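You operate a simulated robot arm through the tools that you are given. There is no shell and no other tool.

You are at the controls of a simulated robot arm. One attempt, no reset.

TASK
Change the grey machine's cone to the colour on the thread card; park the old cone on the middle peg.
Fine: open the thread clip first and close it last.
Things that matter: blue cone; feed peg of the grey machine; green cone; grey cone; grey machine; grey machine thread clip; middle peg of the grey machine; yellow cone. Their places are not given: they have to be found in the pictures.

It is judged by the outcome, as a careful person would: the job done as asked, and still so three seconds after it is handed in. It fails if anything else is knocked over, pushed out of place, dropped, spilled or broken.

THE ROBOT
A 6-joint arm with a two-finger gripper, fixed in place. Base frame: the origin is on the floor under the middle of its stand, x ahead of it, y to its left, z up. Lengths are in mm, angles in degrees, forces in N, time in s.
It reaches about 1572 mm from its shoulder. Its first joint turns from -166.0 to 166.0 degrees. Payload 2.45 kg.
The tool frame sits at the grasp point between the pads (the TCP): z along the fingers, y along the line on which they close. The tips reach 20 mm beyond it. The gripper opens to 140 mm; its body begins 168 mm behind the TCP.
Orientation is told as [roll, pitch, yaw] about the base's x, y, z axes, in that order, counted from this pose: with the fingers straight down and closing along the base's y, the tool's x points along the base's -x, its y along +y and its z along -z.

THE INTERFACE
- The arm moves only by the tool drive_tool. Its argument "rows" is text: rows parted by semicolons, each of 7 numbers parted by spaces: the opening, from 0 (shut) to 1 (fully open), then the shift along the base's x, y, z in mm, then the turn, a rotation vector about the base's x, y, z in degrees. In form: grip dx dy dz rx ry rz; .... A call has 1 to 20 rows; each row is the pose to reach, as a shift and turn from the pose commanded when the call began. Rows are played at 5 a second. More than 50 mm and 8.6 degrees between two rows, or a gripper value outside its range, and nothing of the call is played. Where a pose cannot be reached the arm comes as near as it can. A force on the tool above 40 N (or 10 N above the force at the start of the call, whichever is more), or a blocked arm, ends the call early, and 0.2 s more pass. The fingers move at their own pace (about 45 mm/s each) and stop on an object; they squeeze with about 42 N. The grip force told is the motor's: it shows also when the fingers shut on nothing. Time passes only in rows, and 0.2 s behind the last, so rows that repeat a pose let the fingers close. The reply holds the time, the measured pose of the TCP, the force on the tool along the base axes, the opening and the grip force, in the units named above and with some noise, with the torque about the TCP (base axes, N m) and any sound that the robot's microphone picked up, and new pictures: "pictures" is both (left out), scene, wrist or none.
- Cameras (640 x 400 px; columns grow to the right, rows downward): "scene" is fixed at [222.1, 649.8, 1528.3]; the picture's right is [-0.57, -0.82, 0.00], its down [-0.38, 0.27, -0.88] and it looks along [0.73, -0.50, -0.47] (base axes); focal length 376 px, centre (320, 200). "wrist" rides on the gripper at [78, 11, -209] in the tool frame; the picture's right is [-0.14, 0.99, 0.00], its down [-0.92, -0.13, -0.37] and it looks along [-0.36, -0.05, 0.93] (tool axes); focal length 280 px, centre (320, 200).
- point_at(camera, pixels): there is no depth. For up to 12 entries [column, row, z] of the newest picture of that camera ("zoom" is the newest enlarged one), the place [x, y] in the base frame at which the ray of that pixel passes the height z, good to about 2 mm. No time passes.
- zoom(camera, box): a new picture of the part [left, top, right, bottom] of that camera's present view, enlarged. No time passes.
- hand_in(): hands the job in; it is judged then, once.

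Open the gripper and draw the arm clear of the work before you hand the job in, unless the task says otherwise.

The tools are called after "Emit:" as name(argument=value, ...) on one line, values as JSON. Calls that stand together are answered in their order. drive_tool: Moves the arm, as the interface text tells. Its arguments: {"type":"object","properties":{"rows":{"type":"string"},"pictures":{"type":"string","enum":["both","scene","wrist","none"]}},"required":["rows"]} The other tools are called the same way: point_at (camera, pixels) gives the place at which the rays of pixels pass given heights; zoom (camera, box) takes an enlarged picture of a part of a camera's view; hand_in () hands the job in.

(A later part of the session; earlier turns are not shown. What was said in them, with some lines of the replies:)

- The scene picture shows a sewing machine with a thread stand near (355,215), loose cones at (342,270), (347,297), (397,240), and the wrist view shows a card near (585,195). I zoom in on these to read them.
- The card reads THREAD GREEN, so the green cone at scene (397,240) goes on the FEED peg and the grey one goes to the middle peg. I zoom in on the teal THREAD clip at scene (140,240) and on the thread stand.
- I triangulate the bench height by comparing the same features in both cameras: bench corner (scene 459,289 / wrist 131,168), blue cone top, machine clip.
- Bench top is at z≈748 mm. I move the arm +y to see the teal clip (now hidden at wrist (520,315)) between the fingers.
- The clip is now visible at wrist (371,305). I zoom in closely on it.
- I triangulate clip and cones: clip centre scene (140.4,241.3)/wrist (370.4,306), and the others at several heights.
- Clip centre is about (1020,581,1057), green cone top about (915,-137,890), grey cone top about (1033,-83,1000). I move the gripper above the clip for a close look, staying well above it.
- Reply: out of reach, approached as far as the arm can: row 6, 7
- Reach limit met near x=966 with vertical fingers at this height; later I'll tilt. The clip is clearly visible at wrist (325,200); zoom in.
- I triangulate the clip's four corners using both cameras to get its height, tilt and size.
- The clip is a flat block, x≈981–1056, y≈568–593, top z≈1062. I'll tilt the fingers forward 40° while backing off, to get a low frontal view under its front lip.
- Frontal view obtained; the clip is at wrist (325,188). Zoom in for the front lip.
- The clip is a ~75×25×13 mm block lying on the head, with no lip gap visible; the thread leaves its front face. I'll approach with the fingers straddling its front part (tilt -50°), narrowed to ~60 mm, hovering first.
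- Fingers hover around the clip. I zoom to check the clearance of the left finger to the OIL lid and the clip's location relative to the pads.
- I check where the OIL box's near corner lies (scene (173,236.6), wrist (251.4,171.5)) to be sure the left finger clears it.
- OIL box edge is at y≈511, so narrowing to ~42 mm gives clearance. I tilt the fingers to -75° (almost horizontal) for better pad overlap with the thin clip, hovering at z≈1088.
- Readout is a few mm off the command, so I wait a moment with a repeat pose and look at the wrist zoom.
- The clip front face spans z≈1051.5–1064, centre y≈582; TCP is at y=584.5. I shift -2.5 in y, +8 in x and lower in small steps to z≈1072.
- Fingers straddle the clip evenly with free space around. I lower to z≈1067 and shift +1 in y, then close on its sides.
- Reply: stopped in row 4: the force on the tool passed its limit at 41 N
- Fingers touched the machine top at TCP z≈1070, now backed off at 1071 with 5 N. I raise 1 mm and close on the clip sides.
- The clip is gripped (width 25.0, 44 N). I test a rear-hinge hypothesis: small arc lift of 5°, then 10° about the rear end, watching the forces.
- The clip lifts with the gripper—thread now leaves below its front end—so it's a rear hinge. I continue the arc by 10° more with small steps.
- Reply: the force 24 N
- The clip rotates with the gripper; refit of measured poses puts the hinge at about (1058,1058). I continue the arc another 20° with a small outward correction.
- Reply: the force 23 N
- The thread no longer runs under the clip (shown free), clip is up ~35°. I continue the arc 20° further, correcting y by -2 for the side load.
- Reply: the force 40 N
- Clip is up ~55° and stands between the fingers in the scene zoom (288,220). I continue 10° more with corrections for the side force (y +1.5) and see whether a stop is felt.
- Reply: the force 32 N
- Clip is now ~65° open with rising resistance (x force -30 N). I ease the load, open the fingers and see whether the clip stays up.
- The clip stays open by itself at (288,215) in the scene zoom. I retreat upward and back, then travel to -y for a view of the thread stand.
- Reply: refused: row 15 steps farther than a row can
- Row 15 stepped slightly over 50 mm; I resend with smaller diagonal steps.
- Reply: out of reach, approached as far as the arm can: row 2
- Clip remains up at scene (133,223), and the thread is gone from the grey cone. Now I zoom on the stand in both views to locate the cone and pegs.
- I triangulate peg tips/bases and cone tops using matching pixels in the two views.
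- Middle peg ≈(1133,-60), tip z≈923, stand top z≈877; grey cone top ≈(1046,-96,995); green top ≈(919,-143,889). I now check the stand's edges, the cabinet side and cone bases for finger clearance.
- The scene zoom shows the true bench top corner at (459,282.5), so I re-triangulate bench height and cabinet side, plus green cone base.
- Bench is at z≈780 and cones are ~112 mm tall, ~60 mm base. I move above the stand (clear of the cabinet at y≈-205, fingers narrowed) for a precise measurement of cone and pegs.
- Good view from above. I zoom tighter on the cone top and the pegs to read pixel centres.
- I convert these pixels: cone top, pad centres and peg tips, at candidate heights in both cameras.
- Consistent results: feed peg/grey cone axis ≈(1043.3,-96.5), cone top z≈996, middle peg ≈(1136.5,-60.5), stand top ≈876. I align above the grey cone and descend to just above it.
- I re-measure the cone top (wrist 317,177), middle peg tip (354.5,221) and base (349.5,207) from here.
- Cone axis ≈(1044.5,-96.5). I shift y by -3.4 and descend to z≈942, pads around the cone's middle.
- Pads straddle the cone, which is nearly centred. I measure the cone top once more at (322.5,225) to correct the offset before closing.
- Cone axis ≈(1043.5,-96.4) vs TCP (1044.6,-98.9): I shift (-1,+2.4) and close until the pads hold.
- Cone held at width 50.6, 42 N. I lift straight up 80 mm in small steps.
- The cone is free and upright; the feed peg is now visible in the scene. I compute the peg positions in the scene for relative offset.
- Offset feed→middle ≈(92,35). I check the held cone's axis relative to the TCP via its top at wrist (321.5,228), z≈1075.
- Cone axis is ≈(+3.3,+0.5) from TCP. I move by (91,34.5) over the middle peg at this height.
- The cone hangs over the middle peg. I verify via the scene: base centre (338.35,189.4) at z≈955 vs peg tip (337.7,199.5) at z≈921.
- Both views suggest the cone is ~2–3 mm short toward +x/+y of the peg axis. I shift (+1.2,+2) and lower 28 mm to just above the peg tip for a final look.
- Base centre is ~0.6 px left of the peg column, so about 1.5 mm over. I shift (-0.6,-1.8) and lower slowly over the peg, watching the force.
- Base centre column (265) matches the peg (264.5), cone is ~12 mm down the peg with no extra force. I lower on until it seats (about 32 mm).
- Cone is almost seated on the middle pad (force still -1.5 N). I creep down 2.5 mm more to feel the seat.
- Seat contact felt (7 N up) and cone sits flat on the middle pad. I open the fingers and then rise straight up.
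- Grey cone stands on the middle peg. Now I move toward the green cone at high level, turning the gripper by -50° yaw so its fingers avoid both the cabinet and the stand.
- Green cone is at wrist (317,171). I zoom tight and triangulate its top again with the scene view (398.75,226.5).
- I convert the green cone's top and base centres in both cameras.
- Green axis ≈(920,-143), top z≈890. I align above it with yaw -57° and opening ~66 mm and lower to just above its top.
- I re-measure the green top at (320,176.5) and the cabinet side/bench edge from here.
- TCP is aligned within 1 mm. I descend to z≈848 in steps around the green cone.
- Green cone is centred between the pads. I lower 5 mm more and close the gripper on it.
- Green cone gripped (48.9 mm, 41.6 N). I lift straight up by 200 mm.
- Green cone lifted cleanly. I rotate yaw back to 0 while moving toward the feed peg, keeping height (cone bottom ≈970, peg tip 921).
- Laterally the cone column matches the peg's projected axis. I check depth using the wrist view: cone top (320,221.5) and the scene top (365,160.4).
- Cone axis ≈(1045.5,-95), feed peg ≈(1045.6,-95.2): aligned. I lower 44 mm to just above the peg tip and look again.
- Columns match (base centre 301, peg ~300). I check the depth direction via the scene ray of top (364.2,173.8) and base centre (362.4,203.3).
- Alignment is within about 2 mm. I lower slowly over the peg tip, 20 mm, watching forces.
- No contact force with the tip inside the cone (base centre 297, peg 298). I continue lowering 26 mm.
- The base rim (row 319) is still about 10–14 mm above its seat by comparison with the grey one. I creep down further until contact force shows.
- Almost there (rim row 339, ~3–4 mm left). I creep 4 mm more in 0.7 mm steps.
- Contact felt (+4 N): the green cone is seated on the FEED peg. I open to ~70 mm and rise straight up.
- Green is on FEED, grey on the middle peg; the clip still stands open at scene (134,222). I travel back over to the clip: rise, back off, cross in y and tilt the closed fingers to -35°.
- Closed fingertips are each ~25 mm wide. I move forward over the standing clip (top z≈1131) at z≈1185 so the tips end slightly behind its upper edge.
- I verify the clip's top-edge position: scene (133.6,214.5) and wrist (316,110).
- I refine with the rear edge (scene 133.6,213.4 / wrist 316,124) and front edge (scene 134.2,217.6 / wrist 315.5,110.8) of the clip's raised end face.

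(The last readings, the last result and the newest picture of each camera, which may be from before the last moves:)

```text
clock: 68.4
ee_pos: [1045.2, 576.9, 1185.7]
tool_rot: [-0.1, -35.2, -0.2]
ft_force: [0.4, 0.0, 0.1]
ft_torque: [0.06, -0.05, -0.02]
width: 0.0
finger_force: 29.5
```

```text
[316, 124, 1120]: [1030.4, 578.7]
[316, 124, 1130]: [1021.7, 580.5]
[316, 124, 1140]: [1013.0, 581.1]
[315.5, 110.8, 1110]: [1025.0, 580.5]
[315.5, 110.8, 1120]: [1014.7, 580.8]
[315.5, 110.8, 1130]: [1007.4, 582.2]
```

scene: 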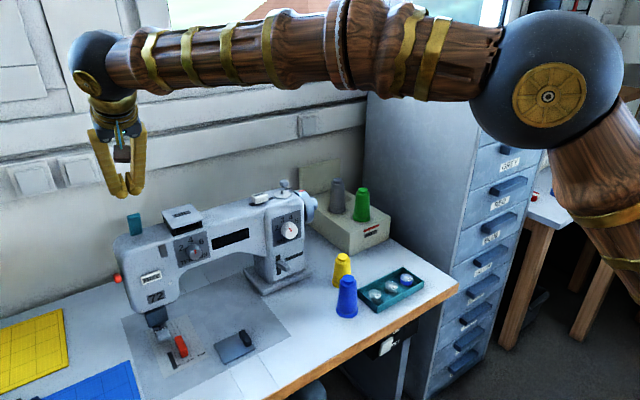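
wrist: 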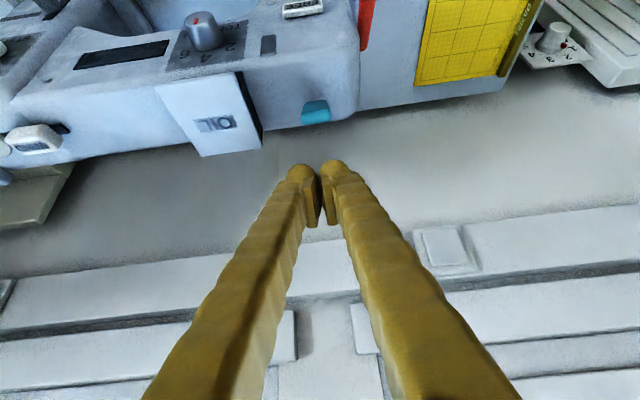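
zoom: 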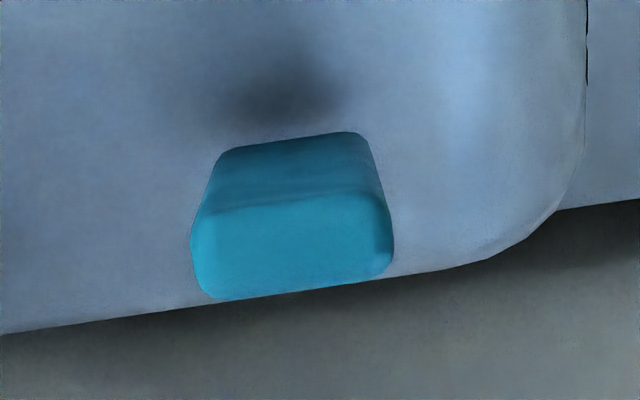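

The raised end face spans (1014,1121)–(1026,1126): clip ~60° open. I sweep the closed tips down and forward (-x) along an arc on its rear/top face, stopping at z≈1088 before the final press.

Emit:
drive_tool(rows="0 -5 4 -10 0 0 0; 0 -5 4 -20 0 0 0; 0 -6 4 -30 0 0 0; 0 -8 4 -38 0 0 0; 0 -11 4 -46 0 0 0; 0 -15 4 -54 0 0 0; 0 -19 4 -62 0 0 0; 0 -25 4 -73 0 0 0; 0 -25 4 -73 0 0 0", pictures="both")

Emit:
zoom(camera="scene", box=[70, 160, 220, 280])

```text
clock: 70.4
ee_pos: [1017.9, 581.9, 1116.7]
tool_rot: [0.1, -35.2, -0.2]
ft_force: [-0.5, 0.0, -0.2]
ft_torque: [-0.01, 0.01, -0.02]
width: 0.0
finger_force: 29.3
```

scene: 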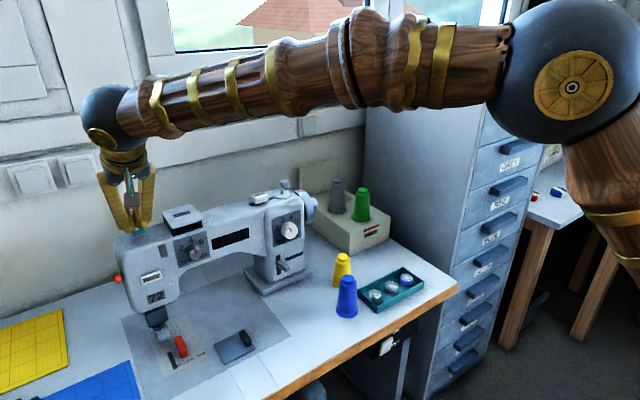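
wrist: 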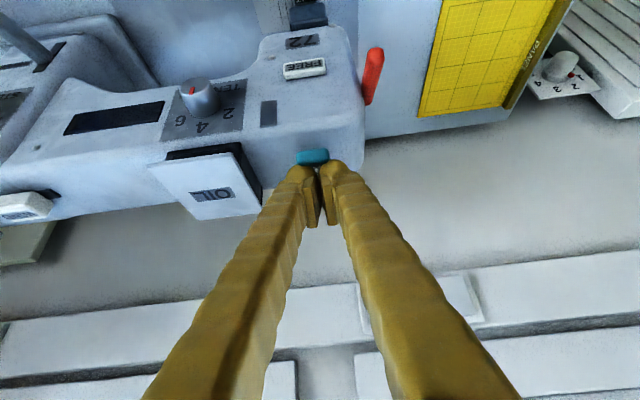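

```text
3.33 times, centred on (145, 220) of scene
```

zoom: 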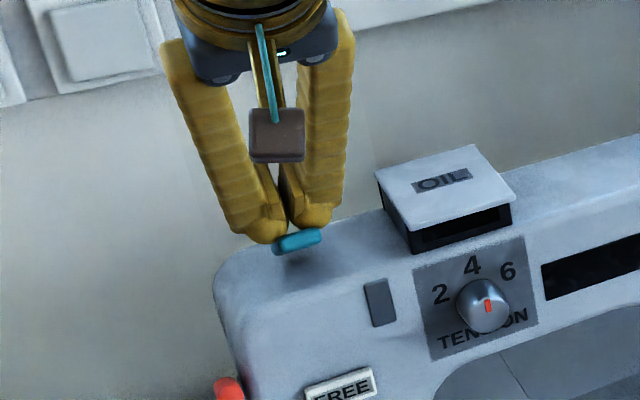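

Clip is moving down with the sweep (about 30° left). I continue the arc to z≈1089.

Emit:
drive_tool(rows="0 -4 0 -7 0 0 0; 0 -8 0 -14 0 0 0; 0 -11 0 -20 0 0 0; 0 -14 0 -25 0 0 0; 0 -15.5 0 -28 0 0 0; 0 -15.5 0 -28 0 0 0", pictures="both")

Emit:
zoom(camera="scene", box=[70, 160, 220, 280])

Emit:
zoom(camera="wrist", box=[260, 100, 380, 200])

```text
clock: 71.8
ee_pos: [1002.9, 581.5, 1086.9]
tool_rot: [0.0, -35.2, 0.0]
ft_force: [3.1, 0.2, 4.1]
ft_torque: [-0.02, 0.0, 0.01]
width: 6.1
finger_force: 29.5
```

scene: 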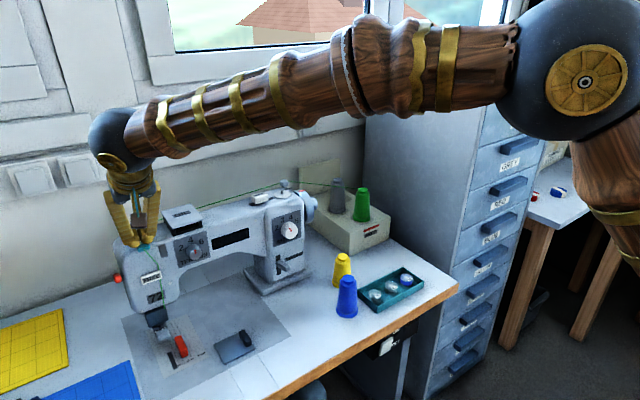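
wrist: 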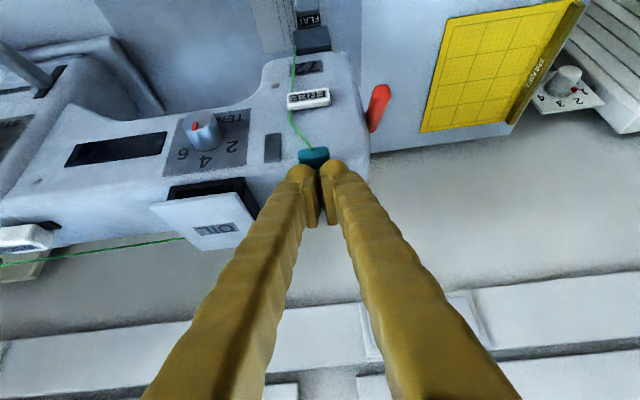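

```text
3.33 times, centred on (145, 220) of scene
```

zoom: 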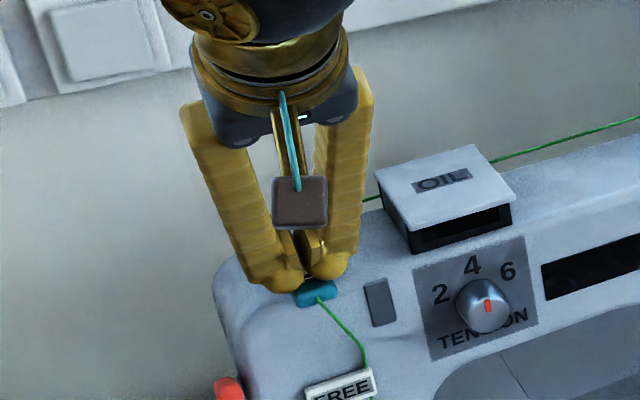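

```text
4.00 times, centred on (320, 150) of wrist
```

zoom: 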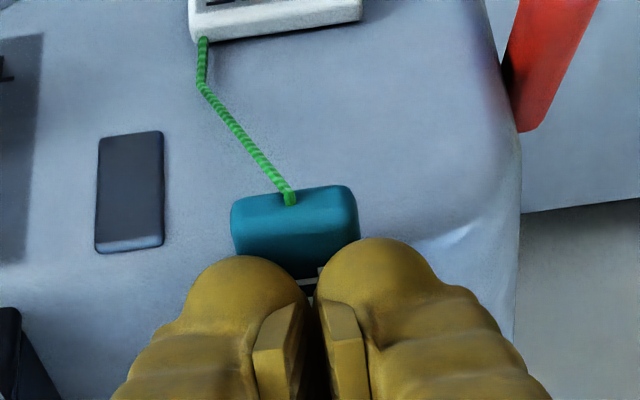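

The green thread now runs from the green cone through the clip to the needle, so the clip has closed. I press gently 2 mm more to make sure it is fully down.

Emit:
drive_tool(rows="0 0 0 -0.8 0 0 0; 0 0 0 -1.6 0 0 0; 0 0 0 -2.2 0 0 0; 0 0 0 -2.2 0 0 0", pictures="none")

Emit:
zoom(camera="wrist", box=[260, 100, 380, 200])

```text
clock: 72.8
ee_pos: [1002.3, 582.0, 1085.2]
tool_rot: [0.1, -35.1, -0.1]
ft_force: [-7.1, -8.0, 19.0]
ft_torque: [-0.16, 0.25, 0.01]
width: 6.0
finger_force: 29.0
```

```text
4.00 times, centred on (320, 150) of wrist
```

zoom: 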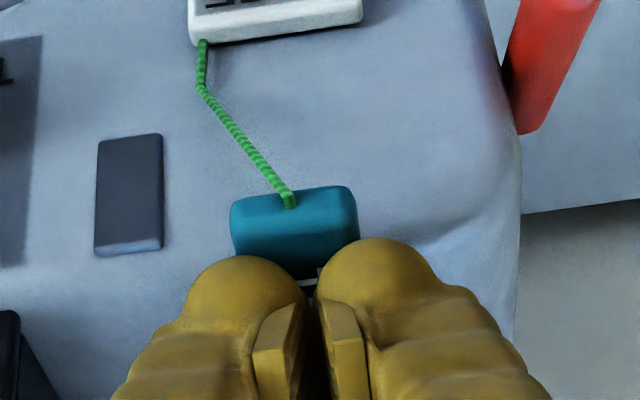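

Clip is firmly against its stop (19 N). I lift off straight up, back away, and then look at everything.

Emit:
drive_tool(rows="0 0 0 5 0 0 0; 0 0 0 15 0 0 0; 0 -5 0 40 0 0 0; 0 -25 0 75 0 0 0; 0.3 -65 0 95 0 5 0; 0.6 -105 0 110 0 12 0; 1 -145 -20 120 0 20 0; 1 -170 -60 120 0 28 0; 1 -190 -100 120 0 35 0; 1 -200 -147 120 0 35 0; 1 -210 -194 120 0 35 0; 1 -220 -240 120 0 35 0; 1 -220 -240 120 0 35 0", pictures="both")

Emit:
zoom(camera="scene", box=[100, 200, 220, 320])

Emit:
zoom(camera="scene", box=[310, 165, 420, 265])

Emit:
zoom(camera="scene", box=[122, 222, 162, 256])

```text
clock: 75.6
ee_pos: [783.7, 344.0, 1204.5]
tool_rot: [0.0, -0.1, -0.1]
ft_force: [1.1, -0.1, -0.1]
ft_torque: [-0.01, -0.01, 0.04]
width: 139.9
finger_force: 0.1
```

scene: 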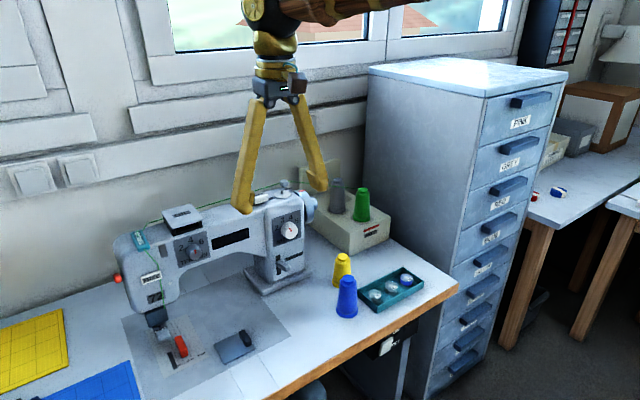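
wrist: 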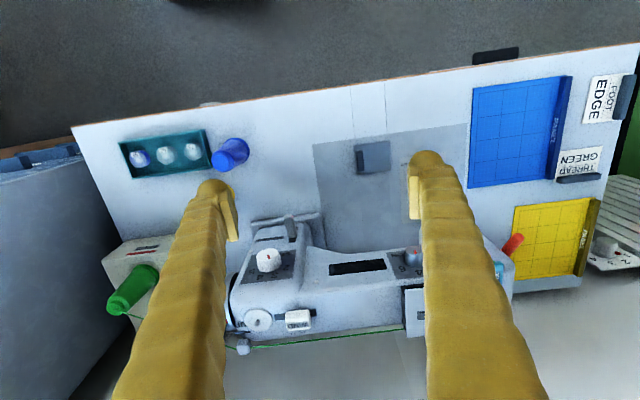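

```text
3.33 times, centred on (160, 260) of scene
```

zoom: 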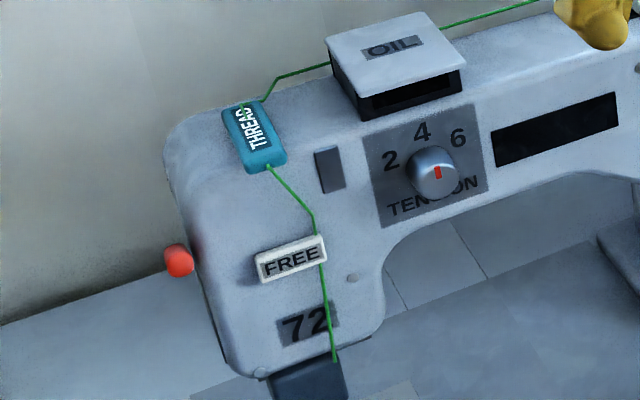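

```text
4.00 times, centred on (365, 215) of scene
```

zoom: 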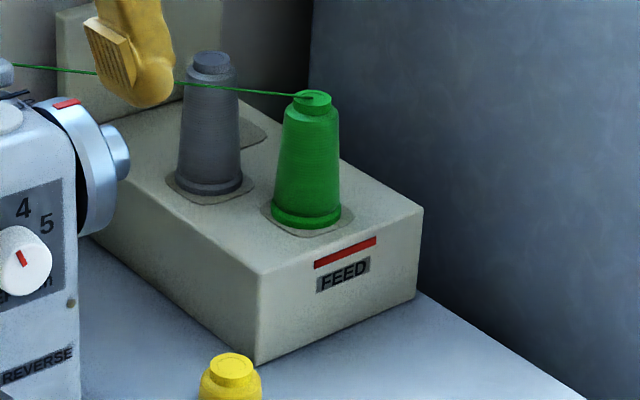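

```text
11.76 times, centred on (142, 239) of scene
```

zoom: 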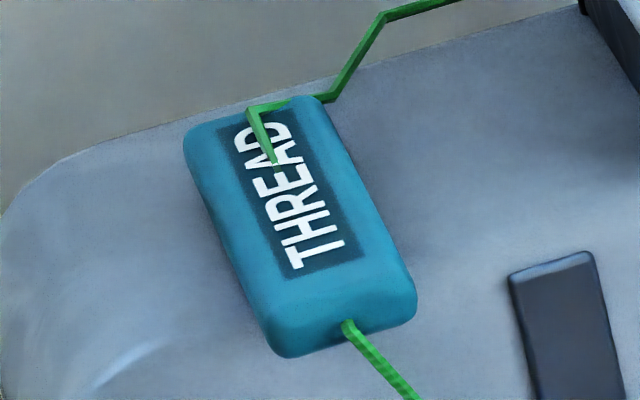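

The clip looks identical to its initial closed state, now with green thread, green cone on FEED and grey on the middle peg. I draw the arm farther back and check that nothing else moved.

Emit:
drive_tool(rows="1 -40 0 10 0 0 0; 1 -80 0 20 0 0 0; 1 -115 0 30 0 0 0; 1 -115 0 30 0 0 0; 1 -115 0 30 0 0 0", pictures="both")

Emit:
zoom(camera="scene", box=[240, 150, 440, 330])

```text
clock: 76.8
ee_pos: [667.6, 344.8, 1233.8]
tool_rot: [0.0, -0.2, -0.2]
ft_force: [0.2, -0.2, 0.4]
ft_torque: [0.03, 0.01, 0.01]
width: 140.1
finger_force: 0.1
```

scene: 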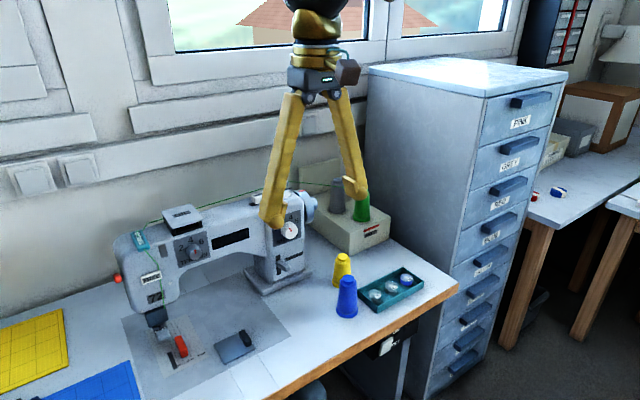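
wrist: 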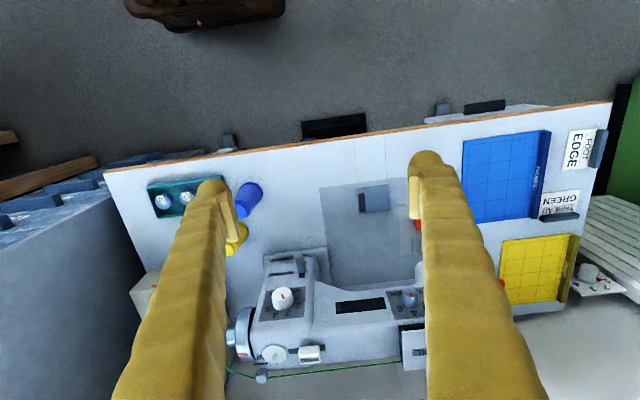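

```text
2.22 times, centred on (340, 240) of scene
```

zoom: 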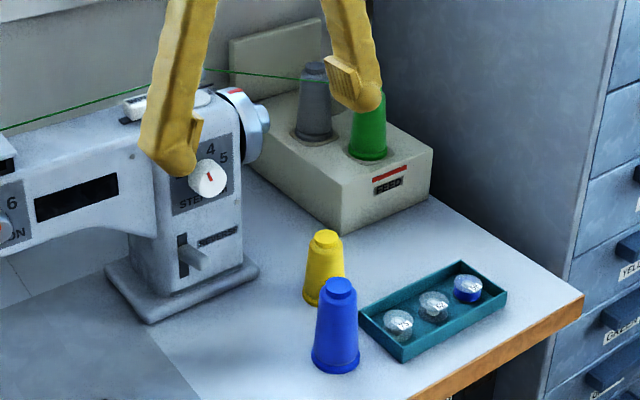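

Everything is in place: green on FEED, grey on the middle peg, clip closed with green thread, yellow and blue cones, tray and machine unmoved, gripper open and clear. I hand the job in.

Emit:
hand_in()

```text
The job is handed in.
```

I handed the job in with the green cone on the FEED peg, matching the thread card, which reads GREEN. The old grey cone is parked on the middle peg. I don't have the verdict on the hand-in.

- **Thread clip:** I opened it first and closed it last. I pressed it to its stop, and it looks the same as it did before the change. The green thread now runs from the new cone through the clip.
- **Everything else:** the yellow and blue cones, the tray and the machine looked unmoved in the last pictures. Early on, a fingertip touched the machine top and stopped at the 41 N force limit; nothing shifted that I could see.
- **Arm:** the gripper is open and drawn back clear of the work.
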